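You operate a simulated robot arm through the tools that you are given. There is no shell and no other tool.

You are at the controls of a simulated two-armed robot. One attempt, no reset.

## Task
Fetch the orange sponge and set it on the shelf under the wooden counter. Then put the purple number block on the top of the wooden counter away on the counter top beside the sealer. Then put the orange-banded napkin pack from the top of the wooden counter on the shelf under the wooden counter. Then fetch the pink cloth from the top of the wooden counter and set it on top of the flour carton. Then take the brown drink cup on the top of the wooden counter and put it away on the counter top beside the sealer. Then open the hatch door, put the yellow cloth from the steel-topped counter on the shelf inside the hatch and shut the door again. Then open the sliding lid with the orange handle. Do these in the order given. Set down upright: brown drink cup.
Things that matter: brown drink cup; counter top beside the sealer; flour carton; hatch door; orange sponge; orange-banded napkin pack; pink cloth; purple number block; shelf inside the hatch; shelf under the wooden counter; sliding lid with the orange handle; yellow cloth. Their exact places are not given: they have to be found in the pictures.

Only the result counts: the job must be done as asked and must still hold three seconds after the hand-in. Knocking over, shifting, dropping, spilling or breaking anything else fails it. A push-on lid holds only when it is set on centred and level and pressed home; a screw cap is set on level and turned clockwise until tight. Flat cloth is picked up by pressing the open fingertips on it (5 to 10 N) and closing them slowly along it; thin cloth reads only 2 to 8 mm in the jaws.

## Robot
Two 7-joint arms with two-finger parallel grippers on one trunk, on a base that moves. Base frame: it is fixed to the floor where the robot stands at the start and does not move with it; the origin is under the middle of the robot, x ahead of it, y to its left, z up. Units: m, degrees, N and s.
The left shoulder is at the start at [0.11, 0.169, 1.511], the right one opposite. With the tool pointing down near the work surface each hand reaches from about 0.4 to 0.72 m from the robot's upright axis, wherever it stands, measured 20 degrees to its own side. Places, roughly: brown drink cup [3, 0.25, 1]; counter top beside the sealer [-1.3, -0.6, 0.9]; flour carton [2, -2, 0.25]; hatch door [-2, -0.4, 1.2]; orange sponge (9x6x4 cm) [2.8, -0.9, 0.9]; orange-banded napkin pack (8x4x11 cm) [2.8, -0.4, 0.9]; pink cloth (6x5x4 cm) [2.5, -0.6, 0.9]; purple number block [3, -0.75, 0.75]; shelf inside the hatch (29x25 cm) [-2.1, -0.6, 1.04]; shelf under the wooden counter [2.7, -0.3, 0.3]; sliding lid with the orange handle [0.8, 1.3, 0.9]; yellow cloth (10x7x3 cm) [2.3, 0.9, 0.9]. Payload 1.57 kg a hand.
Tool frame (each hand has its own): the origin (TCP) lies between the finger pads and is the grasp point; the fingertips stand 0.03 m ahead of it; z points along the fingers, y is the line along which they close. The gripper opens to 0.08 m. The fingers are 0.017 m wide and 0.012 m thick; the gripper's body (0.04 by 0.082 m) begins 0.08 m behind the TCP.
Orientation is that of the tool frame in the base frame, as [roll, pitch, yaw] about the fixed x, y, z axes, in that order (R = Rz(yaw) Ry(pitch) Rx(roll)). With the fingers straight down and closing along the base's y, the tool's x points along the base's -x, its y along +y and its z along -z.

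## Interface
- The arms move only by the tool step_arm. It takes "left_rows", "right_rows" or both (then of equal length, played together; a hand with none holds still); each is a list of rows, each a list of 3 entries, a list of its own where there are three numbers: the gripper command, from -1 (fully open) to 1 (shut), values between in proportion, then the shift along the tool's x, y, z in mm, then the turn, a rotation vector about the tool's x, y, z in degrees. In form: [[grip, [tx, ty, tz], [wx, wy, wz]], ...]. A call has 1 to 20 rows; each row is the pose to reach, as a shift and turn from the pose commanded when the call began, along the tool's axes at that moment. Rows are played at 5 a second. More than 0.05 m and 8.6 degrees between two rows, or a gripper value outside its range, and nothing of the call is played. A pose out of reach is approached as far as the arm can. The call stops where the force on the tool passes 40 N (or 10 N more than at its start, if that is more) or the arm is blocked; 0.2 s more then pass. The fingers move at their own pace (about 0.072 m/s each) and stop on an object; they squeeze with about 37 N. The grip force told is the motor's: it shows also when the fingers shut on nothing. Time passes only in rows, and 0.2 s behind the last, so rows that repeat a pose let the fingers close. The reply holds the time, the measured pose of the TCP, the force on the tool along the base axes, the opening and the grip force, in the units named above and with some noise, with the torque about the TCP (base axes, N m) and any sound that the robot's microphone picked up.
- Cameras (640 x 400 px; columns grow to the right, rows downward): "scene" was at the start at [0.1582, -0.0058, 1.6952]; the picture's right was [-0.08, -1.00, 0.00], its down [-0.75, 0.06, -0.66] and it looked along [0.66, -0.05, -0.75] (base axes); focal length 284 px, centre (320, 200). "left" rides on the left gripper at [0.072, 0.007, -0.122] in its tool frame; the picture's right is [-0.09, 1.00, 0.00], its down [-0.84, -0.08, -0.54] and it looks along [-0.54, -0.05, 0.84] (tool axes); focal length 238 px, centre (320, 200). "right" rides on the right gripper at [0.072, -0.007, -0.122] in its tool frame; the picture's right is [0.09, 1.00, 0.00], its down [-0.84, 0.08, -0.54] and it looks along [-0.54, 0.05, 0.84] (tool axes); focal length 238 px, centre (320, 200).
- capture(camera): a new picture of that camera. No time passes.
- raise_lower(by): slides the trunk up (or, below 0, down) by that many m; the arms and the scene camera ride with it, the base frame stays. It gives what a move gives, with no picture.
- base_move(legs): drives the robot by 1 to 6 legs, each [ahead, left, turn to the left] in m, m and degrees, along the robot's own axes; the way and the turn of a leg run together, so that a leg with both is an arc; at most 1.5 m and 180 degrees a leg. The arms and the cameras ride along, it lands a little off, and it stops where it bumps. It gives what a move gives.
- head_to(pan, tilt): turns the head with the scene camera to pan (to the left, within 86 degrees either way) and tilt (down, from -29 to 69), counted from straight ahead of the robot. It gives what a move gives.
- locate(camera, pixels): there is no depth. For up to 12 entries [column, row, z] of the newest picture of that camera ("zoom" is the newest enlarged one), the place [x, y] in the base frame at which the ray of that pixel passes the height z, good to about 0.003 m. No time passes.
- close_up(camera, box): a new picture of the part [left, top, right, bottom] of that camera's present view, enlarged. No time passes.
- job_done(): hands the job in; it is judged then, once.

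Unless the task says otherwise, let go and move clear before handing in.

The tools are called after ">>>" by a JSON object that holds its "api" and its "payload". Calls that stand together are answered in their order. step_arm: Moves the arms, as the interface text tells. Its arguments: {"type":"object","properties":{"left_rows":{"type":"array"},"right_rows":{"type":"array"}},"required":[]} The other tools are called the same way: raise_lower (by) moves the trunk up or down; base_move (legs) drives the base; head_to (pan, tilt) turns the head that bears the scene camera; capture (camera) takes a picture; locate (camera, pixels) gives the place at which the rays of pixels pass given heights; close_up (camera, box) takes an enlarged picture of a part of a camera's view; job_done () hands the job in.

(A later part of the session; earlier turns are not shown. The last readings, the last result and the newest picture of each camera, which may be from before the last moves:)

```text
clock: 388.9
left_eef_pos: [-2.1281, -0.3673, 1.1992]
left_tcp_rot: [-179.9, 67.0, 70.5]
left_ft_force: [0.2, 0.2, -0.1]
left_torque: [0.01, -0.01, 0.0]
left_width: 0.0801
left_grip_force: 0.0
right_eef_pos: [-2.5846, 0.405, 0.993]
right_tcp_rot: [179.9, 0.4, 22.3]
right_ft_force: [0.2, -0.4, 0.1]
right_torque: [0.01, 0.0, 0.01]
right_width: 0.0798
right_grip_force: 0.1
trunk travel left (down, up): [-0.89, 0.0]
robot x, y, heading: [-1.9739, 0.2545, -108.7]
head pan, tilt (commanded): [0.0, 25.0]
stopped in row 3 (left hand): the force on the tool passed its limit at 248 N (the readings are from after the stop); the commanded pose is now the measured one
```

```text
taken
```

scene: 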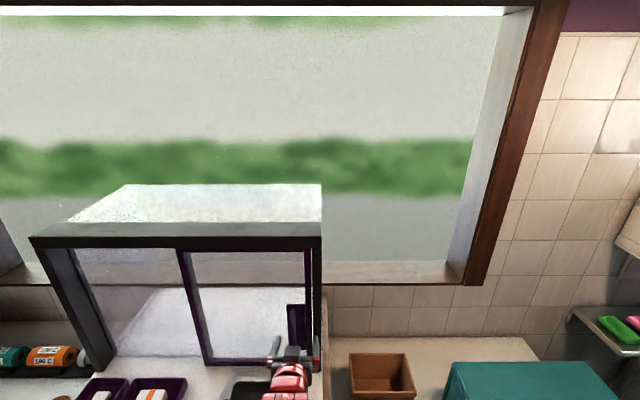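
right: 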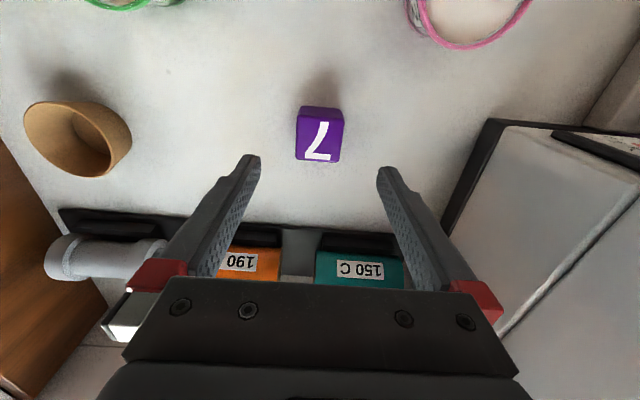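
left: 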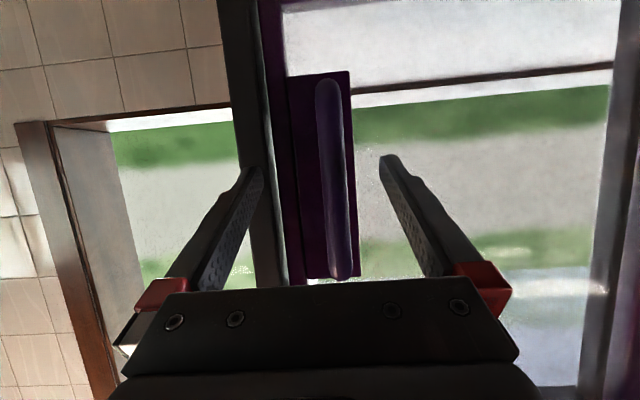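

The open right finger ran against the frame's right post (force spike), and it stopped. I'll back off 5 cm, narrow the opening to ~4 cm and re-aim at the bar.

>>> {"api": "step_arm", "payload": {"left_rows": [[-1, [0, 0, -25], [0, 0, 0]], [-0.5, [0, 0, -50], [0, 0, 0]], [0, [0, 0, -50], [0, 0, 0]], [0, [0, 0, -50], [0, 0, 0]]]}}

>>> {"api": "capture", "payload": {"camera": "left"}}

>>> {"api": "head_to", "payload": {"pan": 0, "tilt": 35}}

>>> {"api": "capture", "payload": {"camera": "scene"}}

```text
clock: 389.9
left_eef_pos: [-2.1167, -0.3284, 1.2121]
left_tcp_rot: [-179.9, 67.0, 70.6]
left_ft_force: [0.2, 0.7, -0.6]
left_torque: [-0.05, -0.01, 0.01]
left_width: 0.0404
left_grip_force: 0.0
left hand out of reach, approached as far as the arm can: row 2, 3, 4
right_eef_pos: [-2.585, 0.4008, 0.9961]
right_tcp_rot: [179.9, 0.2, 22.2]
right_ft_force: [0.7, 0.4, 0.6]
right_torque: [-0.01, 0.0, 0.01]
right_width: 0.0801
right_grip_force: 0.1
trunk travel left (down, up): [-0.89, 0.0]
robot x, y, heading: [-1.9709, 0.25, -109.1]
head pan, tilt (commanded): [0.0, 25.0]
```

```text
taken
```

left: 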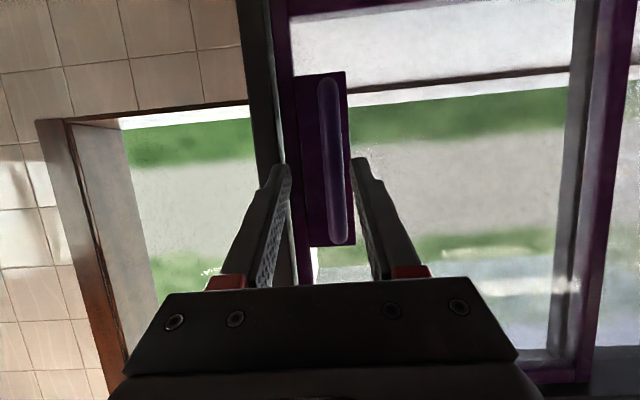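

```text
clock: 390.7
left_eef_pos: [-2.1165, -0.3296, 1.2124]
left_tcp_rot: [179.9, 67.0, 70.6]
left_ft_force: [0.1, 0.7, -0.2]
left_torque: [-0.03, 0.04, 0.01]
left_width: 0.0401
left_grip_force: 0.0
right_eef_pos: [-2.5858, 0.4007, 0.9935]
right_tcp_rot: [-179.9, 0.1, 22.4]
right_ft_force: [0.2, -0.6, 0.0]
right_torque: [-0.04, 0.05, 0.01]
right_width: 0.0801
right_grip_force: 0.0
trunk travel left (down, up): [-0.89, 0.0]
robot x, y, heading: [-1.9729, 0.2494, -109.1]
head pan, tilt (commanded): [0.0, 35.0]
```

```text
taken
```

scene: 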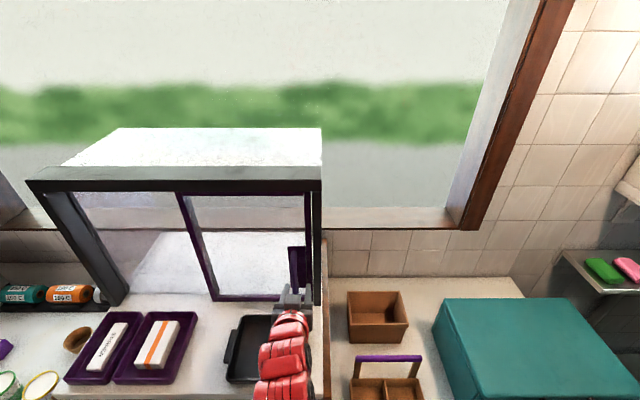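

The bar sits ~12 mm left of the tool axis and 0.1+ m ahead, with the narrowed fingers clear of the post. I'll shift 12 mm left and advance 60 mm, then check.

>>> {"api": "step_arm", "payload": {"left_rows": [[0, [-8, 12, 18], [0, 0, 0]], [0, [-16, 12, 37], [0, 0, 0]], [0, [-23, 12, 55], [0, 0, 0]], [0, [-23, 12, 55], [0, 0, 0]]]}}

>>> {"api": "capture", "payload": {"camera": "left"}}

```text
clock: 391.7
left_eef_pos: [-2.122, -0.3822, 1.2169]
left_tcp_rot: [-179.7, 67.3, 70.8]
left_ft_force: [12.9, 33.0, 10.2]
left_torque: [-0.15, 0.15, -0.78]
left_width: 0.04
left_grip_force: 0.3
right_eef_pos: [-2.5838, 0.4078, 0.9946]
right_tcp_rot: [179.8, 0.5, 22.4]
right_ft_force: [1.8, 0.2, -0.2]
right_torque: [-0.01, 0.01, -0.01]
right_width: 0.0798
right_grip_force: 0.0
trunk travel left (down, up): [-0.89, 0.0]
robot x, y, heading: [-1.9746, 0.2564, -108.9]
head pan, tilt (commanded): [0.0, 35.0]
```

```text
taken
```

left: 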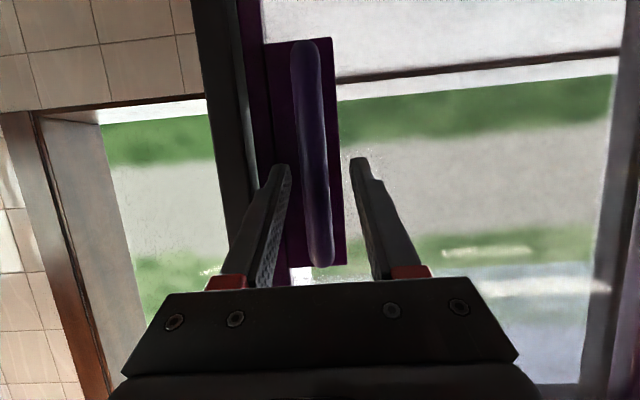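

The right fingertip touches the handle's base plate (35 N) and the bar is centred between the fingers. I'll ease back 4 mm and close on the bar.

>>> {"api": "step_arm", "payload": {"left_rows": [[0, [2, 0, -5], [0, 0, 0]], [0.4, [2, 0, -5], [0, 0, 0]], [0.8, [2, 0, -5], [0, 0, 0]], [1, [2, 0, -5], [0, 0, 0]], [1, [2, 0, -5], [0, 0, 0]]]}}

>>> {"api": "capture", "payload": {"camera": "left"}}

```text
clock: 392.9
left_eef_pos: [-2.1219, -0.3811, 1.2118]
left_tcp_rot: [-179.9, 67.0, 70.6]
left_ft_force: [4.5, 15.3, 2.5]
left_torque: [-0.01, -0.04, 0.16]
left_width: 0.0157
left_grip_force: 31.4
right_eef_pos: [-2.5848, 0.4024, 0.9941]
right_tcp_rot: [179.9, 0.2, 22.3]
right_ft_force: [-0.4, 0.5, 0.6]
right_torque: [-0.01, -0.07, 0.0]
right_width: 0.0798
right_grip_force: 0.1
trunk travel left (down, up): [-0.89, 0.0]
robot x, y, heading: [-1.9732, 0.2524, -109.0]
head pan, tilt (commanded): [0.0, 35.0]
```

```text
taken
```

left: 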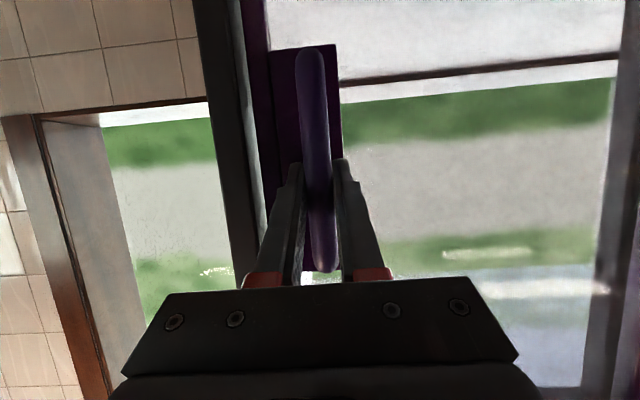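

The bar is gripped (15.7 mm). I'll test a slide of 20 mm to the left (tool +y) and read the force.

>>> {"api": "step_arm", "payload": {"left_rows": [[1, [0, 7, 0], [0, 0, 0]], [1, [0, 14, 0], [0, 0, 0]], [1, [0, 20, 0], [0, 0, 0]], [1, [0, 20, 0], [0, 0, 0]]]}}

>>> {"api": "capture", "payload": {"camera": "left"}}

```text
clock: 393.9
left_eef_pos: [-2.1025, -0.3879, 1.2129]
left_tcp_rot: [179.9, 66.9, 70.5]
left_ft_force: [3.9, 14.1, -4.9]
left_torque: [-0.84, 0.33, 0.0]
left_width: 0.0156
left_grip_force: 31.5
right_eef_pos: [-2.5853, 0.4016, 0.994]
right_tcp_rot: [179.9, 0.1, 22.4]
right_ft_force: [0.0, 0.4, 0.0]
right_torque: [0.01, -0.01, 0.02]
right_width: 0.0801
right_grip_force: 0.0
trunk travel left (down, up): [-0.89, 0.0]
robot x, y, heading: [-1.9742, 0.2539, -108.9]
head pan, tilt (commanded): [0.0, 35.0]
```

```text
taken
```

left: 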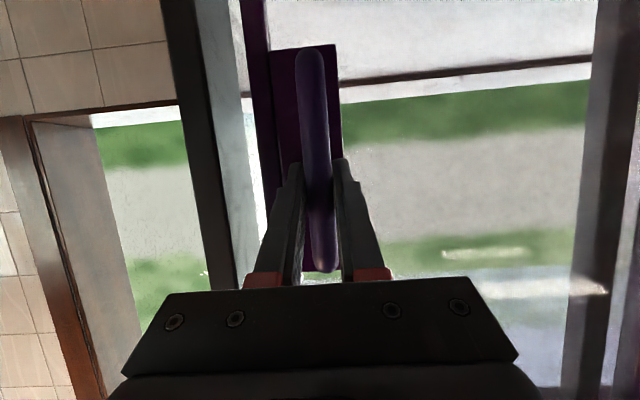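

The door slides: a gap opened at the right post. I'll keep sliding it left about 240 mm in small steps.

>>> {"api": "step_arm", "payload": {"left_rows": [[1, [0, 12, -3], [0, 0, 0]], [1, [0, 26, -3], [0, 0, 0]], [1, [0, 40, -3], [0, 0, 0]], [1, [0, 54, -3], [0, 0, 0]], [1, [0, 68, -3], [0, 0, 0]], [1, [0, 82, -3], [0, 0, 0]], [1, [0, 96, -3], [0, 0, 0]], [1, [0, 110, -3], [0, 0, 0]], [1, [0, 124, -3], [0, 0, 0]], [1, [0, 138, -3], [0, 0, 0]], [1, [0, 152, -3], [0, 0, 0]], [1, [0, 166, -3], [0, 0, 0]], [1, [0, 180, -3], [0, 0, 0]], [1, [0, 194, -3], [0, 0, 0]], [1, [0, 208, -3], [0, 0, 0]], [1, [0, 222, -3], [0, 0, 0]], [1, [0, 236, -3], [0, 0, 0]]]}}

>>> {"api": "capture", "payload": {"camera": "left"}}

>>> {"api": "capture", "payload": {"camera": "scene"}}

```text
clock: 397.5
left_eef_pos: [-1.8803, -0.4644, 1.2125]
left_tcp_rot: [-179.8, 66.8, 70.9]
left_ft_force: [4.9, 10.6, -3.2]
left_torque: [-0.83, 0.44, 0.15]
left_width: 0.0159
left_grip_force: 31.4
right_eef_pos: [-2.5866, 0.4017, 0.9954]
right_tcp_rot: [-180.0, 0.2, 22.3]
right_ft_force: [0.2, -0.1, 0.7]
right_torque: [0.01, -0.01, -0.01]
right_width: 0.0799
right_grip_force: 0.1
trunk travel left (down, up): [-0.89, 0.0]
robot x, y, heading: [-1.9722, 0.2529, -109.0]
head pan, tilt (commanded): [0.0, 35.0]
stopped in row 17 (left hand): the force on the tool passed its limit at 41 N (the readings are from after the stop); the commanded pose is now the measured one
```

```text
taken
```

left: 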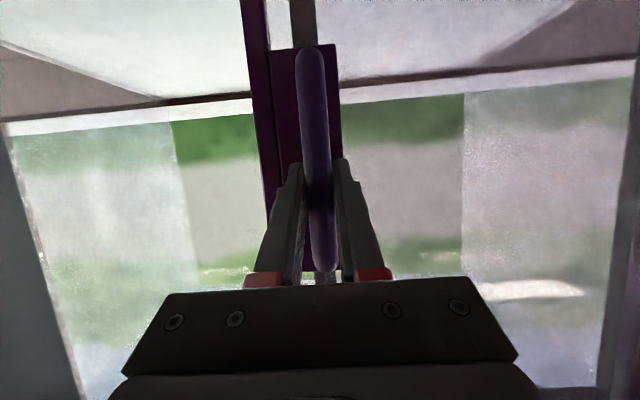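

```text
taken
```

scene: 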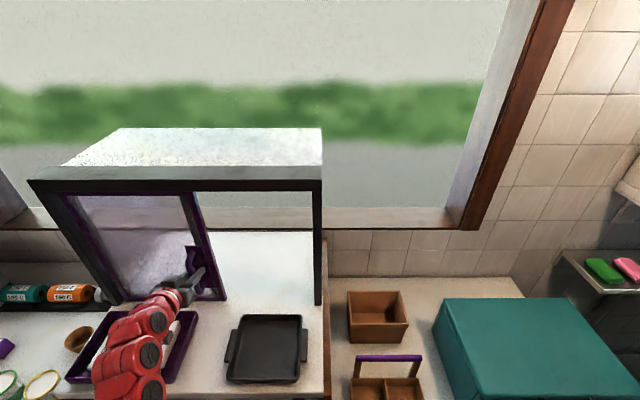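

The door slid to its end stop (41 N); the right half of the hatch is now open. I'll release the handle and back the hand out.

>>> {"api": "step_arm", "payload": {"left_rows": [[0.5, [0, -2, 0], [0, 0, 0]], [0, [0, -2, 0], [0, 0, 0]], [0, [0, -2, -3], [0, 0, 0]], [0, [5, -2, -30], [0, 0, 0]], [0, [10, -2, -60], [0, 0, 0]]]}}

>>> {"api": "base_move", "payload": {"legs": [[-0.35, 0, 0]]}}

>>> {"api": "head_to", "payload": {"pan": 0, "tilt": 30}}

>>> {"api": "capture", "payload": {"camera": "scene"}}

```text
clock: 398.7
left_eef_pos: [-1.8648, -0.4109, 1.2268]
left_tcp_rot: [-179.8, 66.7, 70.8]
left_ft_force: [0.2, -0.4, 0.3]
left_torque: [-0.01, 0.01, -0.03]
left_width: 0.0402
left_grip_force: 0.0
right_eef_pos: [-2.5855, 0.4014, 0.9942]
right_tcp_rot: [179.9, 0.2, 22.3]
right_ft_force: [0.1, -0.5, -0.3]
right_torque: [0.01, -0.05, 0.04]
right_width: 0.0803
right_grip_force: 0.1
trunk travel left (down, up): [-0.89, 0.0]
robot x, y, heading: [-1.9725, 0.2505, -109.0]
head pan, tilt (commanded): [0.0, 35.0]
```

```text
clock: 401.0
left_eef_pos: [-1.7502, -0.0843, 1.2263]
left_tcp_rot: [-180.0, 66.7, 70.9]
left_ft_force: [-0.1, 0.0, 0.4]
left_torque: [0.01, -0.01, 0.0]
left_width: 0.0399
left_grip_force: 0.1
right_eef_pos: [-2.4733, 0.7264, 0.9937]
right_tcp_rot: [-180.0, 0.2, 22.5]
right_ft_force: [-0.6, 0.3, -0.1]
right_torque: [0.01, -0.01, 0.05]
right_width: 0.08
right_grip_force: 0.1
trunk travel left (down, up): [-0.89, 0.0]
robot x, y, heading: [-1.8619, 0.5814, -108.7]
head pan, tilt (commanded): [0.0, 35.0]
```

```text
clock: 401.7
left_eef_pos: [-1.7501, -0.0822, 1.2258]
left_tcp_rot: [-179.8, 66.8, 70.8]
left_ft_force: [-0.8, -0.4, -0.1]
left_torque: [0.02, -0.01, -0.02]
left_width: 0.0399
left_grip_force: 0.0
right_eef_pos: [-2.4741, 0.7285, 0.9948]
right_tcp_rot: [-179.9, 0.2, 22.5]
right_ft_force: [0.3, -0.7, -0.1]
right_torque: [0.0, -0.01, 0.02]
right_width: 0.0799
right_grip_force: 0.1
trunk travel left (down, up): [-0.89, 0.0]
robot x, y, heading: [-1.8626, 0.5854, -109.0]
head pan, tilt (commanded): [0.0, 30.0]
```

```text
taken
```

scene: 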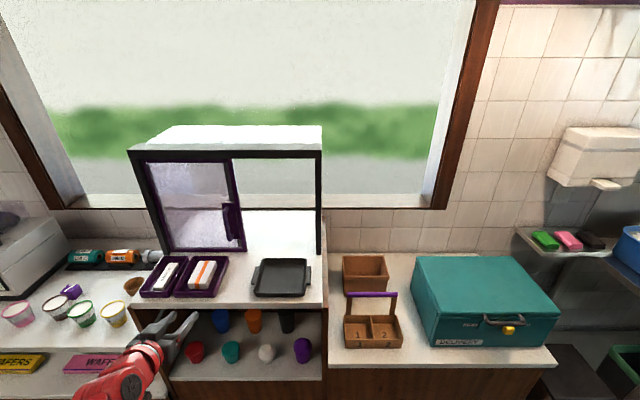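

The hatch's right half is open, with the inner shelf visible behind. I'll zoom to measure the opening for later.

>>> {"api": "close_up", "payload": {"camera": "scene", "box": [125, 120, 335, 310]}}

```text
2.11 times, centred on (230, 215) of scene
```

zoom: 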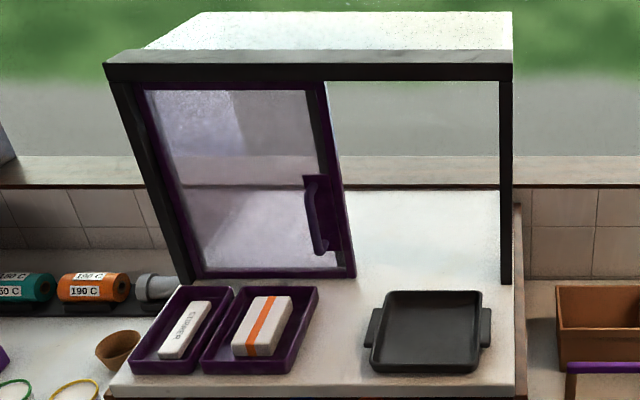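

>>> {"api": "locate", "payload": {"camera": "zoom", "pixels": [[514, 385, 1.03], [514, 385, 1.05], [355, 277, 1.03], [500, 284, 1.03], [430, 235, 1.04], [430, 200, 1.04], [360, 195, 1.04], [500, 192, 1.04], [371, 370, 1.03], [478, 372, 1.03], [388, 292, 1.03], [430, 255, 1.04]]}}

```text
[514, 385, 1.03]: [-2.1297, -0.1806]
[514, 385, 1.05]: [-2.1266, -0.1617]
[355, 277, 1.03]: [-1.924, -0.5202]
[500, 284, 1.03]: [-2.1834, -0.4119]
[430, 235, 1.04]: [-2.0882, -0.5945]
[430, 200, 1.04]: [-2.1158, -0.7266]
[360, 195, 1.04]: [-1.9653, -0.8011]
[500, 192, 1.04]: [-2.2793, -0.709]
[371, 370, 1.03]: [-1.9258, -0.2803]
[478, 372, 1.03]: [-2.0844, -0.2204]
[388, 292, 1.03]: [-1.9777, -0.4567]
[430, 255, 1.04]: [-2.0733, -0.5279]
```

The hatch counter is at z≈1.03, and the free inner shelf is centred near (-2.09,-0.60). Now I'll fetch the yellow cloth: turn to -19° and drive back down the aisle toward the steel-topped counter.

>>> {"api": "base_move", "payload": {"legs": [[0, 0, 90], [1.4, 0.12, 0], [1.4, 0.12, 0], [1.0, 0.1, 0]]}}

>>> {"api": "head_to", "payload": {"pan": 60, "tilt": 40}}

>>> {"api": "capture", "payload": {"camera": "scene"}}

```text
clock: 424.1
left_eef_pos: [2.5657, -0.079, 1.2268]
left_tcp_rot: [-179.9, 66.9, 162.4]
left_ft_force: [-0.4, 1.1, -0.1]
left_torque: [0.04, 0.02, -0.02]
left_width: 0.0401
left_grip_force: 0.0
right_eef_pos: [1.7754, -0.8218, 0.9934]
right_tcp_rot: [-180.0, 0.2, 114.0]
right_ft_force: [-0.4, 0.3, -0.5]
right_torque: [-0.01, -0.01, -0.03]
right_width: 0.0802
right_grip_force: 0.1
trunk travel left (down, up): [-0.89, 0.0]
robot x, y, heading: [1.9079, -0.207, -17.4]
head pan, tilt (commanded): [0.0, 30.0]
```

```text
clock: 425.4
left_eef_pos: [2.5665, -0.0779, 1.2265]
left_tcp_rot: [-180.0, 66.9, 162.4]
left_ft_force: [-1.0, -0.1, 0.5]
left_torque: [0.02, 0.02, -0.04]
left_width: 0.0398
left_grip_force: 0.1
right_eef_pos: [1.7767, -0.8223, 0.9941]
right_tcp_rot: [-179.9, 0.1, 114.0]
right_ft_force: [0.2, -0.2, 0.3]
right_torque: [0.0, 0.05, 0.03]
right_width: 0.0801
right_grip_force: 0.0
trunk travel left (down, up): [-0.89, 0.0]
robot x, y, heading: [1.9066, -0.2082, -17.4]
head pan, tilt (commanded): [60.0, 40.0]
```

```text
taken
```

scene: 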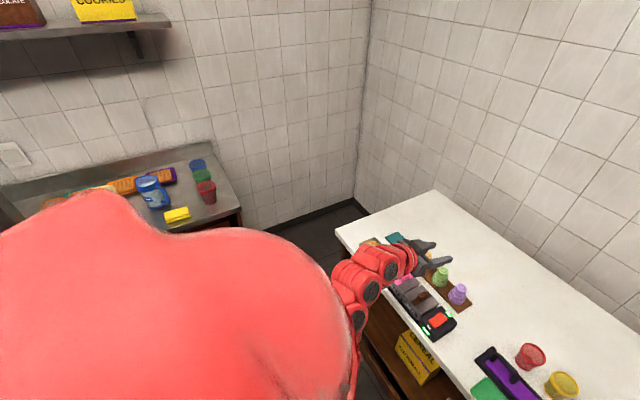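

I'm in front of the wooden counter; the yellow cloth is at (177,215). I'll back off, bring the right hand to its front pose (so it won't sweep over the counter), and turn left to face the steel counter.

>>> {"api": "base_move", "payload": {"legs": [[-0.32, 0, 0]]}}

>>> {"api": "step_arm", "payload": {"right_rows": [[-1, [-8.7, 47.7, 0], [0, 0, -3.74]], [-1, [-17.4, 95.4, 0], [0, 0, -7.5]], [-1, [-26.2, 143, 0], [0, 0, -11.2]], [-1, [-34.9, 190.8, 0], [0, 0, -15]], [-1, [-43.6, 238.5, 0], [0, 0, -18.7]], [-1, [-52.3, 286, 0], [0, 0, -22.4]], [-1, [-61, 334, 0], [0, 0, -26.2]], [-1, [-69.8, 381.5, 0], [0, 0, -29.9]], [-1, [-78.5, 429, 0], [0, 0, -33.7]], [-1, [-87, 477, 0], [0, 0, -37.4]], [-1, [-96, 524.6, 0], [0, 0, -41.1]], [-1, [-104.7, 572, 0], [0, 0, -44.9]], [-1, [-113.4, 620, 0], [0, 0, -48.6]]]}}

>>> {"api": "base_move", "payload": {"legs": [[0, 0, 88.4]]}}

>>> {"api": "head_to", "payload": {"pan": 0, "tilt": 40}}

>>> {"api": "capture", "payload": {"camera": "scene"}}

```text
clock: 427.6
left_eef_pos: [2.2603, 0.0162, 1.2265]
left_tcp_rot: [-180.0, 66.7, 162.2]
left_ft_force: [-0.1, -0.2, 0.0]
left_torque: [-0.02, 0.01, 0.01]
left_width: 0.04
left_grip_force: 0.0
right_eef_pos: [1.4672, -0.7246, 0.9942]
right_tcp_rot: [-179.9, 0.1, 113.8]
right_ft_force: [-0.8, -0.4, 0.7]
right_torque: [0.01, -0.01, -0.03]
right_width: 0.08
right_grip_force: 0.0
trunk travel left (down, up): [-0.89, 0.0]
robot x, y, heading: [1.596, -0.1086, -17.7]
head pan, tilt (commanded): [60.0, 40.0]
```

```text
clock: 430.4
left_eef_pos: [2.2622, 0.0152, 1.2255]
left_tcp_rot: [-179.8, 66.7, 162.2]
left_ft_force: [0.0, 0.0, -0.5]
left_torque: [0.01, -0.02, -0.02]
left_width: 0.0399
left_grip_force: 0.1
right_eef_pos: [2.0803, -0.5768, 0.9945]
right_tcp_rot: [-179.8, 0.0, 162.4]
right_ft_force: [-0.7, -0.3, 0.2]
right_torque: [0.01, 0.0, 0.03]
right_width: 0.08
right_grip_force: 0.1
right hand out of reach, approached as far as the arm can: row 1, 2, 3, 4, 5, 6, 7, 8, 9, 10, 11
trunk travel left (down, up): [-0.89, 0.0]
robot x, y, heading: [1.5954, -0.1062, -17.6]
head pan, tilt (commanded): [60.0, 40.0]
```

```text
clock: 434.5
left_eef_pos: [1.4981, 0.5567, 1.2259]
left_tcp_rot: [-179.9, 66.9, -110.1]
left_ft_force: [-0.5, 0.2, 0.0]
left_torque: [0.01, 0.03, 0.03]
left_width: 0.0399
left_grip_force: 0.1
right_eef_pos: [2.0832, 0.3514, 0.9934]
right_tcp_rot: [-179.9, 0.1, -109.9]
right_ft_force: [-0.6, 0.1, -0.4]
right_torque: [-0.01, 0.0, 0.01]
right_width: 0.08
right_grip_force: 0.0
trunk travel left (down, up): [-0.89, 0.0]
robot x, y, heading: [1.6, -0.1081, 70.2]
head pan, tilt (commanded): [60.0, 40.0]
```

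```text
clock: 435.8
left_eef_pos: [1.4992, 0.5562, 1.2269]
left_tcp_rot: [-179.7, 66.8, -110.0]
left_ft_force: [-0.4, -0.8, -0.3]
left_torque: [-0.02, -0.01, -0.01]
left_width: 0.0398
left_grip_force: 0.1
right_eef_pos: [2.0836, 0.3515, 0.9945]
right_tcp_rot: [-179.7, 0.1, -109.8]
right_ft_force: [0.1, 0.2, 0.1]
right_torque: [-0.03, -0.01, 0.0]
right_width: 0.0799
right_grip_force: 0.0
trunk travel left (down, up): [-0.89, 0.0]
robot x, y, heading: [1.6005, -0.1136, 70.0]
head pan, tilt (commanded): [0.0, 40.0]
```

```text
taken
```

scene: 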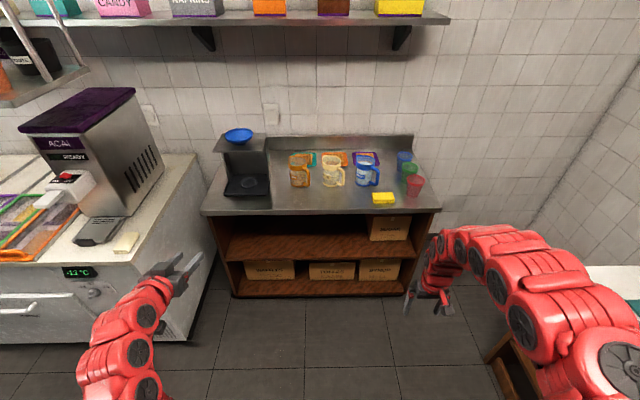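

The steel-topped counter is straight ahead; the yellow cloth is at (384,198) near its front edge. Zooming in for measurement.

>>> {"api": "close_up", "payload": {"camera": "scene", "box": [320, 130, 460, 230]}}

```text
4.00 times, centred on (390, 180) of scene
```

zoom: 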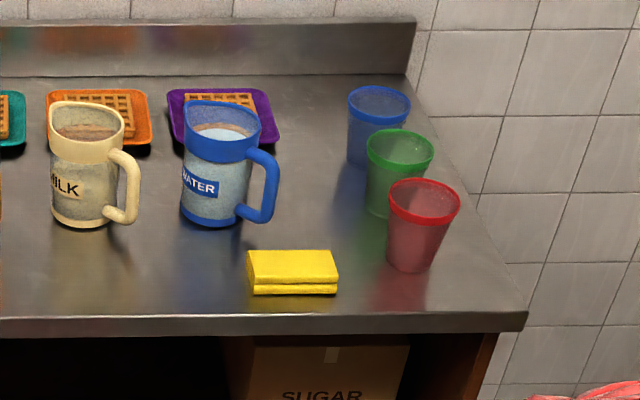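

>>> {"api": "locate", "payload": {"camera": "zoom", "pixels": [[255, 295, 0.86], [336, 294, 0.86], [255, 295, 0.9], [336, 294, 0.9], [248, 250, 0.89], [330, 250, 0.89], [247, 284, 0.89], [338, 283, 0.89], [526, 315, 0.88], [405, 75, 0.88], [300, 318, 0.88], [413, 270, 0.88], [215, 225, 0.88]]}}

```text
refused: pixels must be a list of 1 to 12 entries
```

>>> {"api": "locate", "payload": {"camera": "zoom", "pixels": [[255, 295, 0.86], [336, 294, 0.86], [255, 295, 0.9], [336, 294, 0.9], [248, 250, 0.89], [330, 250, 0.89], [247, 284, 0.89], [338, 283, 0.89], [526, 315, 0.88], [405, 75, 0.88], [300, 318, 0.88], [413, 270, 0.88]]}}

```text
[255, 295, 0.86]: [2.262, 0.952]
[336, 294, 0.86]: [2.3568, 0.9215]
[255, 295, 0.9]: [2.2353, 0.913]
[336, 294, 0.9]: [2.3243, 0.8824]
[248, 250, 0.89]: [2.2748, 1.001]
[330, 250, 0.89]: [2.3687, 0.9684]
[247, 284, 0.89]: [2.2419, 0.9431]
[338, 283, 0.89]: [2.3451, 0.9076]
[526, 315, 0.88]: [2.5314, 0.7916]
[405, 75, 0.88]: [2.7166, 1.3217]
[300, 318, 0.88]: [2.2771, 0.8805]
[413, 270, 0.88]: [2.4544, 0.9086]
```

The cloth is ~9.5 cm wide along the counter and ~7 cm deep, so I must grip it front-to-back. To later slide it into the hatch, I'll have the left hand pitched ~50° and pointing to my right (fingers closing front-back). First I set the pitch and height in free space.

>>> {"api": "step_arm", "payload": {"left_rows": [[-1, [28, 0, 12], [0, 3.4, 0]], [-1, [55, 0, 23], [0, 6.8, 0]], [-1, [83, 0, 35], [0, 10.2, 0]], [-1, [110, 0, 46], [0, 13.6, 0]], [-1, [138, 0, 58], [0, 17, 0]], [-1, [138, 0, 58], [0, 17, 0]]]}}

>>> {"api": "step_arm", "payload": {"left_rows": [[-1, [0, 0, 0], [6.3, 0, 5.3]], [-1, [0, 0, 0], [12.5, 0, 10.5]], [-1, [0, 0, 0], [18.8, 0, 15.8]], [-1, [0, 0, 0], [25.1, 0, 21.1]], [-1, [0, 0, 0], [31.3, 0, 26.3]], [-1, [0, 0, 0], [37.6, 0, 31.6]], [-1, [0, 0, 0], [43.9, 0, 36.8]], [-1, [0, 0, 0], [50.1, 0, 42.1]], [-1, [0, 0, 0], [56.4, 0, 47.4]], [-1, [0, 0, 0], [62.7, 0, 52.6]], [-1, [0, 0, 0], [68.9, 0, 57.9]]]}}

>>> {"api": "capture", "payload": {"camera": "scene"}}

>>> {"api": "capture", "payload": {"camera": "left"}}

```text
clock: 437.2
left_eef_pos: [1.4981, 0.5545, 1.0765]
left_tcp_rot: [-179.8, 49.8, -110.2]
left_ft_force: [0.3, -0.4, -0.1]
left_torque: [-0.01, 0.0, 0.02]
left_width: 0.0799
left_grip_force: 0.0
right_eef_pos: [2.0838, 0.3517, 0.9952]
right_tcp_rot: [-179.9, 0.1, -110.0]
right_ft_force: [-0.4, 0.0, -0.6]
right_torque: [-0.05, 0.02, -0.01]
right_width: 0.0798
right_grip_force: 0.1
trunk travel left (down, up): [-0.89, 0.0]
robot x, y, heading: [1.5971, -0.1093, 69.7]
head pan, tilt (commanded): [0.0, 40.0]
```

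```text
clock: 439.6
left_eef_pos: [1.4992, 0.5343, 1.0756]
left_tcp_rot: [-179.3, 50.1, 160.7]
left_ft_force: [0.6, -0.8, -0.1]
left_torque: [-0.06, 0.01, 0.0]
left_width: 0.0802
left_grip_force: 0.1
left hand out of reach, approached as far as the arm can: row 11
right_eef_pos: [2.0846, 0.3509, 0.9964]
right_tcp_rot: [-179.8, 0.1, -110.0]
right_ft_force: [0.4, -0.3, -0.5]
right_torque: [0.04, -0.01, 0.04]
right_width: 0.08
right_grip_force: 0.0
trunk travel left (down, up): [-0.89, 0.0]
robot x, y, heading: [1.5971, -0.1087, 70.2]
head pan, tilt (commanded): [0.0, 40.0]
```

```text
taken
```

scene: 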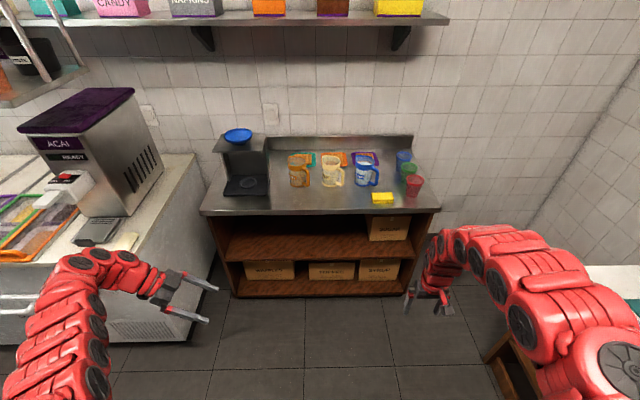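

```text
taken
```

left: 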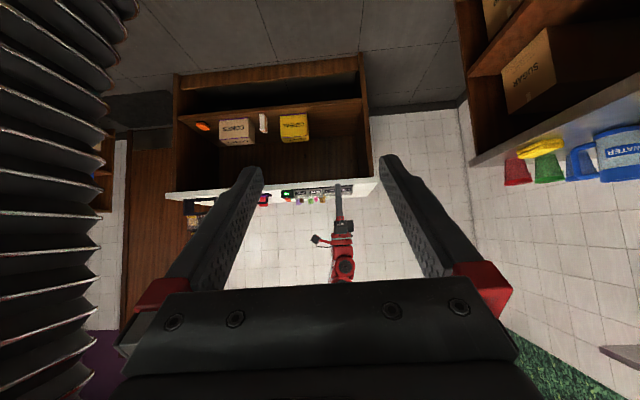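

The left hand now points to my right with pitch 50°. I'll shift it 250 mm to the right (in front of me), then drive diagonally toward the cloth to a staging spot.

>>> {"api": "step_arm", "payload": {"left_rows": [[-1, [-27, 0, 32], [0, 0, 0]], [-1, [-54, 0, 64], [0, 0, 0]], [-1, [-80, 0, 95], [0, 0, 0]], [-1, [-107, 0, 127], [0, 0, 0]], [-1, [-134, 0, 159], [0, 0, 0]], [-1, [-161, 0, 191], [0, 0, 0]], [-1, [-161, 0, 191], [0, 0, 0]]]}}

>>> {"api": "base_move", "payload": {"legs": [[0.38, -0.366, 0.8]]}}

>>> {"api": "capture", "payload": {"camera": "scene"}}

>>> {"api": "capture", "payload": {"camera": "left"}}

```text
clock: 441.2
left_eef_pos: [1.7294, 0.4504, 1.0757]
left_tcp_rot: [-179.6, 50.0, 160.1]
left_ft_force: [0.6, 0.1, -0.7]
left_torque: [0.01, -0.01, -0.01]
left_width: 0.0797
left_grip_force: 0.1
left hand out of reach, approached as far as the arm can: row 6, 7
right_eef_pos: [2.0842, 0.3525, 0.9938]
right_tcp_rot: [-179.8, 0.1, -109.9]
right_ft_force: [-0.4, 0.2, -0.4]
right_torque: [0.02, 0.02, 0.0]
right_width: 0.08
right_grip_force: 0.0
trunk travel left (down, up): [-0.89, 0.0]
robot x, y, heading: [1.6012, -0.1101, 70.3]
head pan, tilt (commanded): [0.0, 40.0]
```

```text
clock: 444.3
left_eef_pos: [2.1848, 0.6886, 1.0734]
left_tcp_rot: [-179.7, 50.1, 161.8]
left_ft_force: [-0.3, 0.2, 0.2]
left_torque: [0.0, 0.0, 0.0]
left_width: 0.0799
left_grip_force: 0.0
right_eef_pos: [2.54, 0.6013, 0.9953]
right_tcp_rot: [-179.8, 0.0, -108.1]
right_ft_force: [-0.3, 0.6, 0.1]
right_torque: [0.03, 0.02, -0.02]
right_width: 0.0801
right_grip_force: 0.0
trunk travel left (down, up): [-0.89, 0.0]
robot x, y, heading: [2.0724, 0.1267, 71.9]
head pan, tilt (commanded): [0.0, 40.0]
```

```text
taken
```

scene: 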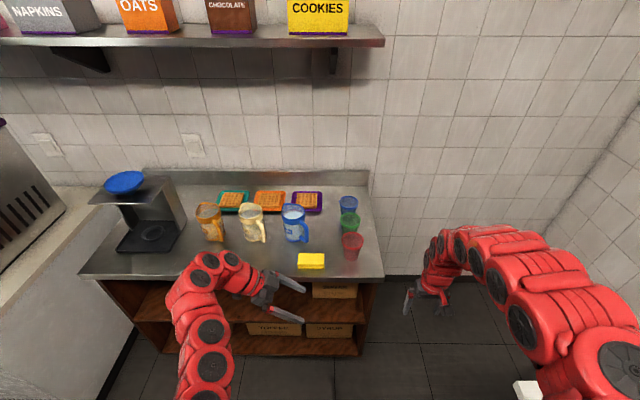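

```text
taken
```

left: 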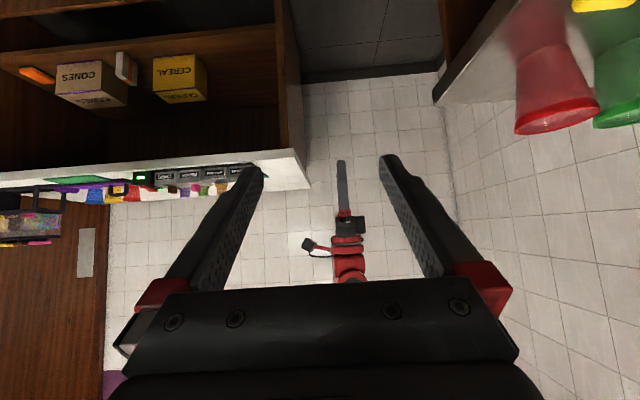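

>>> {"api": "close_up", "payload": {"camera": "scene", "box": [270, 225, 390, 300]}}

```text
5.33 times, centred on (330, 262) of scene
```

zoom: 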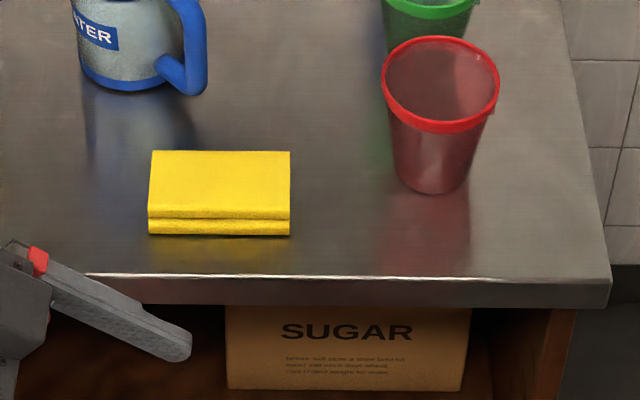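

>>> {"api": "locate", "payload": {"camera": "zoom", "pixels": [[150, 234, 0.86], [289, 235, 0.86], [150, 234, 0.9], [289, 235, 0.9], [148, 213, 0.9], [289, 217, 0.9], [154, 151, 0.9], [289, 151, 0.9], [607, 282, 0.88], [90, 275, 0.88], [435, 193, 0.88], [185, 92, 0.88]]}}

```text
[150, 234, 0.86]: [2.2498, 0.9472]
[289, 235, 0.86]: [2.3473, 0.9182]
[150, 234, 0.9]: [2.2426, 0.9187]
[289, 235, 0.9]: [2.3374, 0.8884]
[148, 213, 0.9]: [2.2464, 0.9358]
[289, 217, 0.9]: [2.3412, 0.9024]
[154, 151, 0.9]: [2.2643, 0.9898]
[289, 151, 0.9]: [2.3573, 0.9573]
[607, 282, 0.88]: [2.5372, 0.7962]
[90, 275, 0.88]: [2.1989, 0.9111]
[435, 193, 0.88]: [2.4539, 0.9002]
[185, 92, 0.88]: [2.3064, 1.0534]
```

The counter top is at z≈0.878 and the cloth centre ≈(2.303,0.947), 10×5.7×2.3 cm, edges along my hand's axes. I'll drive ahead 0.28 m (1.7 cm right) and then come down over it.

>>> {"api": "base_move", "payload": {"legs": [[0.28, -0.017, 0]]}}

>>> {"api": "raise_lower", "payload": {"by": -0.1}}

>>> {"api": "capture", "payload": {"camera": "left"}}

>>> {"api": "capture", "payload": {"camera": "scene"}}

```text
clock: 446.3
left_eef_pos: [2.2866, 0.9506, 1.0739]
left_tcp_rot: [-179.8, 50.0, 161.8]
left_ft_force: [-0.9, 0.6, 0.9]
left_torque: [0.0, 0.06, 0.03]
left_width: 0.0799
left_grip_force: 0.1
right_eef_pos: [2.6431, 0.8642, 0.9946]
right_tcp_rot: [-179.8, 0.2, -108.0]
right_ft_force: [-0.3, -0.3, -0.4]
right_torque: [0.03, -0.01, -0.02]
right_width: 0.0798
right_grip_force: 0.0
trunk travel left (down, up): [-0.89, 0.0]
robot x, y, heading: [2.1717, 0.3862, 72.0]
head pan, tilt (commanded): [0.0, 40.0]
```

```text
clock: 447.6
left_eef_pos: [2.2893, 0.9532, 0.9756]
left_tcp_rot: [-179.6, 50.1, 162.0]
left_ft_force: [-0.1, -0.2, -0.5]
left_torque: [0.0, -0.02, -0.01]
left_width: 0.0802
left_grip_force: 0.1
right_eef_pos: [2.6454, 0.8667, 0.8941]
right_tcp_rot: [-179.8, 0.1, -108.1]
right_ft_force: [0.8, -0.3, -0.6]
right_torque: [-0.01, 0.05, 0.0]
right_width: 0.0802
right_grip_force: 0.0
trunk travel left (down, up): [-0.79, 0.1]
robot x, y, heading: [2.173, 0.3885, 71.9]
head pan, tilt (commanded): [0.0, 40.0]
```

```text
taken
```

left: 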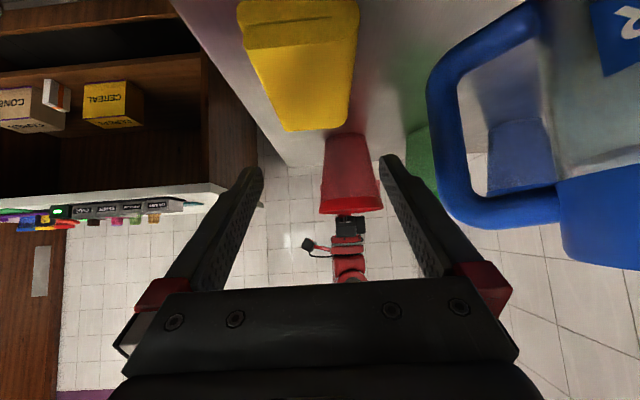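

```text
taken
```

scene: 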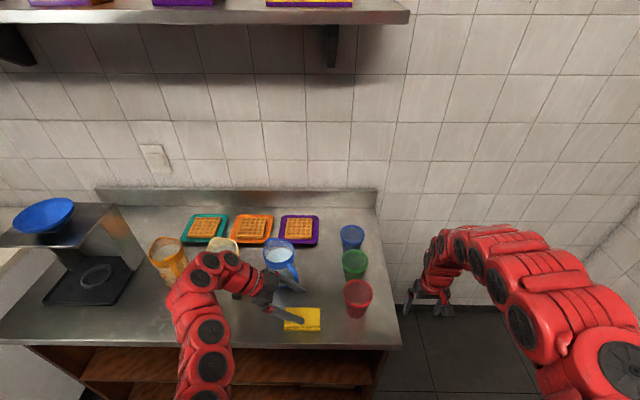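

The cloth lies between finger lines at (300,65), with the pitcher's handle ~3 cm clear of the back finger. I'll verify the cloth's corner positions with this camera before the final descent.

>>> {"api": "locate", "payload": {"camera": "left", "pixels": [[287, 130, 0.9], [352, 124, 0.9], [243, 48, 0.9], [358, 38, 0.9], [430, 215, 0.95], [435, 100, 0.92]]}}

>>> {"api": "close_up", "payload": {"camera": "scene", "box": [230, 260, 350, 350]}}

```text
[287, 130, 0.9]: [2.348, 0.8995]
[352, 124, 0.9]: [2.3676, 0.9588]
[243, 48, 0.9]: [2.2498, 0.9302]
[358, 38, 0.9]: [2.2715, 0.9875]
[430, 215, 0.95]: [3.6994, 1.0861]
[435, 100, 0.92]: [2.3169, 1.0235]
```

```text
4.44 times, centred on (290, 305) of scene
```

zoom: 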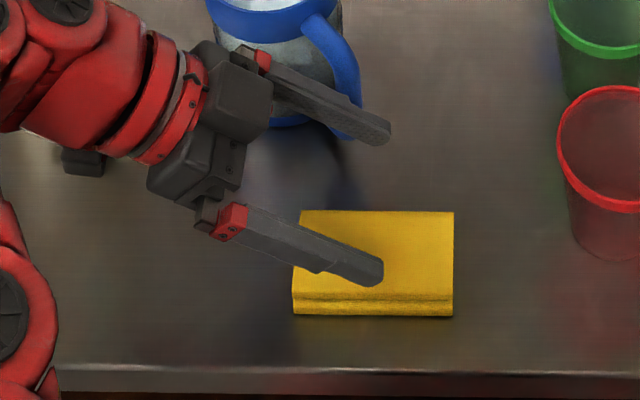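

Cloth centre from this camera is (2.309,0.944); my TCP is within 3 mm in depth. I'll correct and descend 68 mm vertically.

>>> {"api": "step_arm", "payload": {"left_rows": [[-1, [13, -3, 10.9], [0, 0, 0]], [-1, [26, -3, 21.8], [0, 0, 0]], [-1, [39, -3, 32.7], [0, 0, 0]], [-1, [47, -3, 39.4], [0, 0, 0]], [-1, [52, -3, 43.6], [0, 0, 0]], [-1, [52, -3, 43.6], [0, 0, 0]]]}}

>>> {"api": "capture", "payload": {"camera": "left"}}

>>> {"api": "close_up", "payload": {"camera": "scene", "box": [230, 260, 350, 350]}}

```text
clock: 449.0
left_eef_pos: [2.2869, 0.9498, 0.9076]
left_tcp_rot: [-179.7, 50.1, 161.8]
left_ft_force: [0.1, 0.6, -0.7]
left_torque: [-0.04, 0.0, -0.02]
left_width: 0.0799
left_grip_force: 0.1
right_eef_pos: [2.6445, 0.866, 0.8948]
right_tcp_rot: [-179.8, 0.1, -108.0]
right_ft_force: [0.3, -0.5, 0.1]
right_torque: [-0.01, 0.02, -0.01]
right_width: 0.0802
right_grip_force: 0.0
trunk travel left (down, up): [-0.79, 0.1]
robot x, y, heading: [2.1757, 0.3887, 72.1]
head pan, tilt (commanded): [0.0, 40.0]
```

```text
taken
```

left: 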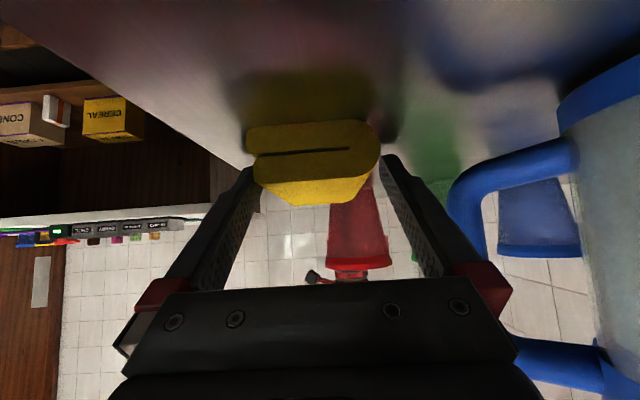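

```text
4.44 times, centred on (290, 305) of scene
```

zoom: 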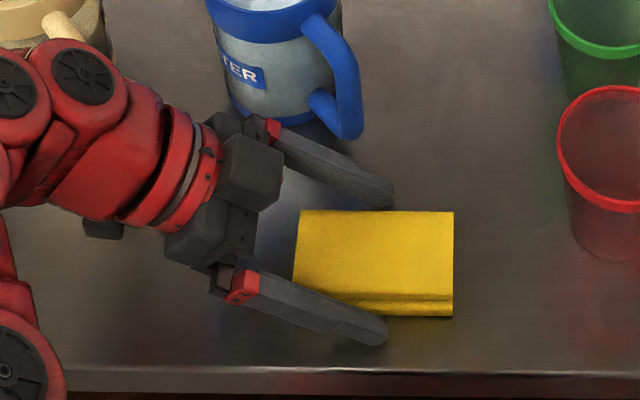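

Fingers straddle the cloth front and back. I'll nudge 4 mm toward me and close slowly.

>>> {"api": "step_arm", "payload": {"left_rows": [[-1, [0, -4, 0], [0, 0, 0]], [-0.8, [0, -4, 0], [0, 0, 0]], [-0.6, [0, -4, 0], [0, 0, 0]], [-0.4, [0, -4, 0], [0, 0, 0]], [0, [0, -4, 0], [0, 0, 0]], [1, [0, -4, 0], [0, 0, 0]], [1, [0, -4, 0], [0, 0, 0]], [1, [0, -4, 0], [0, 0, 0]]]}}

>>> {"api": "raise_lower", "payload": {"by": 0.1}}

>>> {"api": "capture", "payload": {"camera": "left"}}

>>> {"api": "close_up", "payload": {"camera": "scene", "box": [210, 240, 370, 360]}}

```text
clock: 450.8
left_eef_pos: [2.2868, 0.9473, 0.9059]
left_tcp_rot: [-179.7, 50.1, 161.9]
left_ft_force: [0.0, 0.4, -0.5]
left_torque: [0.01, -0.01, -0.02]
left_width: 0.0612
left_grip_force: 36.9
right_eef_pos: [2.6449, 0.8663, 0.8952]
right_tcp_rot: [-179.8, 0.1, -108.0]
right_ft_force: [-0.5, 0.0, 0.2]
right_torque: [-0.04, 0.04, 0.0]
right_width: 0.0798
right_grip_force: 0.1
trunk travel left (down, up): [-0.79, 0.1]
robot x, y, heading: [2.1726, 0.3873, 71.9]
head pan, tilt (commanded): [0.0, 40.0]
```

```text
clock: 452.1
left_eef_pos: [2.2856, 0.9451, 1.0059]
left_tcp_rot: [-179.6, 50.0, 161.9]
left_ft_force: [-0.6, -0.5, -0.7]
left_torque: [-0.02, 0.01, 0.0]
left_width: 0.061
left_grip_force: 37.0
right_eef_pos: [2.6458, 0.865, 0.9945]
right_tcp_rot: [-179.8, 0.1, -107.9]
right_ft_force: [0.3, 0.6, 0.5]
right_torque: [0.05, 0.02, -0.03]
right_width: 0.08
right_grip_force: 0.1
trunk travel left (down, up): [-0.89, 0.0]
robot x, y, heading: [2.1765, 0.3898, 71.6]
head pan, tilt (commanded): [0.0, 40.0]
```

```text
taken
```

left: 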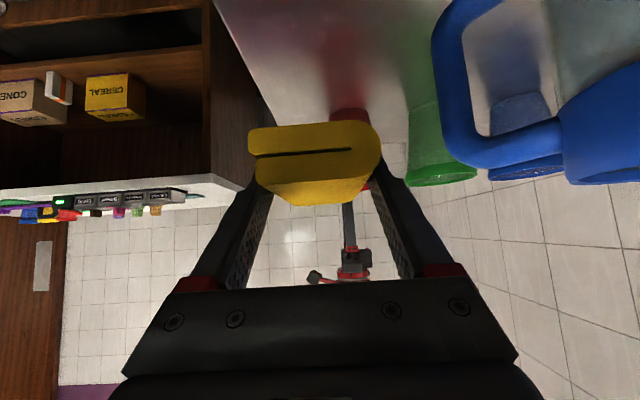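

```text
3.33 times, centred on (290, 300) of scene
```

zoom: 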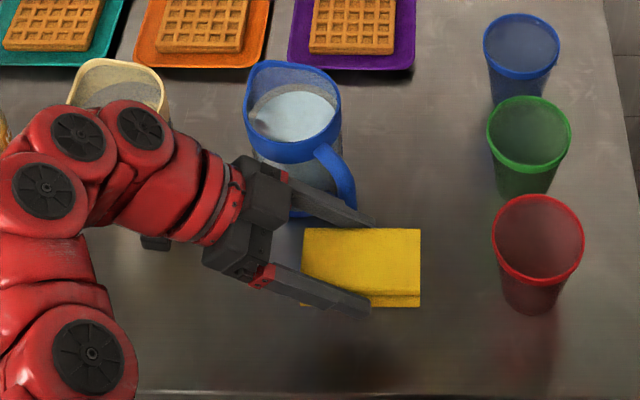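

Lifted: cloth held at 61 mm, bottom ≈28 mm below TCP. I'll back away from the counter, then turn the hand back to point ahead.

>>> {"api": "base_move", "payload": {"legs": [[-0.5, 0, 0]]}}

>>> {"api": "step_arm", "payload": {"left_rows": [[1, [0, 0, 0], [-6.3, 0, -5.3]], [1, [0, 0, 0], [-12.5, 0, -10.5]], [1, [0, 0, 0], [-18.8, 0, -15.8]], [1, [0, 0, 0], [-25.1, 0, -21.1]], [1, [0, 0, 0], [-31.3, 0, -26.3]], [1, [0, 0, 0], [-37.6, 0, -31.6]], [1, [0, 0, 0], [-43.9, 0, -36.8]], [1, [0, 0, 0], [-50.1, 0, -42.1]], [1, [0, 0, 0], [-56.4, 0, -47.4]], [1, [0, 0, 0], [-62.7, 0, -52.6]], [1, [0, 0, 0], [-68.9, 0, -57.9]]]}}

>>> {"api": "capture", "payload": {"camera": "left"}}

>>> {"api": "capture", "payload": {"camera": "scene"}}

```text
clock: 455.1
left_eef_pos: [2.1333, 0.4712, 1.0056]
left_tcp_rot: [-179.5, 49.9, 161.7]
left_ft_force: [0.3, 0.1, -0.5]
left_torque: [-0.01, 0.0, 0.0]
left_width: 0.0613
left_grip_force: 37.1
right_eef_pos: [2.4911, 0.3899, 0.9949]
right_tcp_rot: [-179.8, -0.1, -108.2]
right_ft_force: [-0.1, 0.3, -0.4]
right_torque: [-0.02, -0.03, 0.01]
right_width: 0.0799
right_grip_force: 0.1
trunk travel left (down, up): [-0.89, 0.0]
robot x, y, heading: [2.0186, -0.0865, 72.0]
head pan, tilt (commanded): [0.0, 40.0]
```

```text
clock: 457.5
left_eef_pos: [2.134, 0.4699, 1.0059]
left_tcp_rot: [179.9, 49.7, -108.6]
left_ft_force: [0.2, 0.5, -0.8]
left_torque: [-0.01, -0.01, 0.02]
left_width: 0.0607
left_grip_force: 36.7
right_eef_pos: [2.4912, 0.3879, 0.995]
right_tcp_rot: [-179.9, 0.1, -108.2]
right_ft_force: [0.7, 0.5, 0.4]
right_torque: [-0.02, 0.03, -0.01]
right_width: 0.0802
right_grip_force: 0.1
trunk travel left (down, up): [-0.89, 0.0]
robot x, y, heading: [2.0185, -0.085, 71.9]
head pan, tilt (commanded): [0.0, 40.0]
```

```text
taken
```

left: 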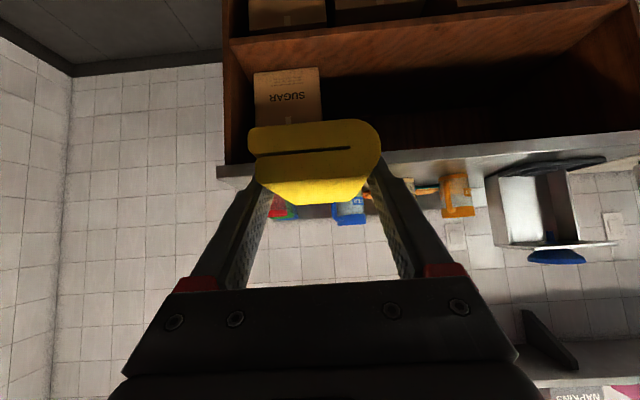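

```text
taken
```

scene: 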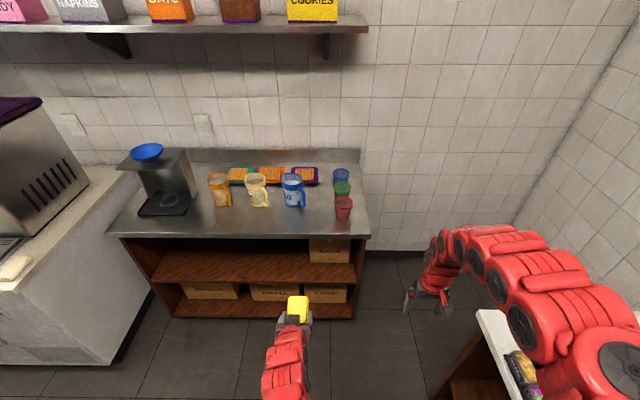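

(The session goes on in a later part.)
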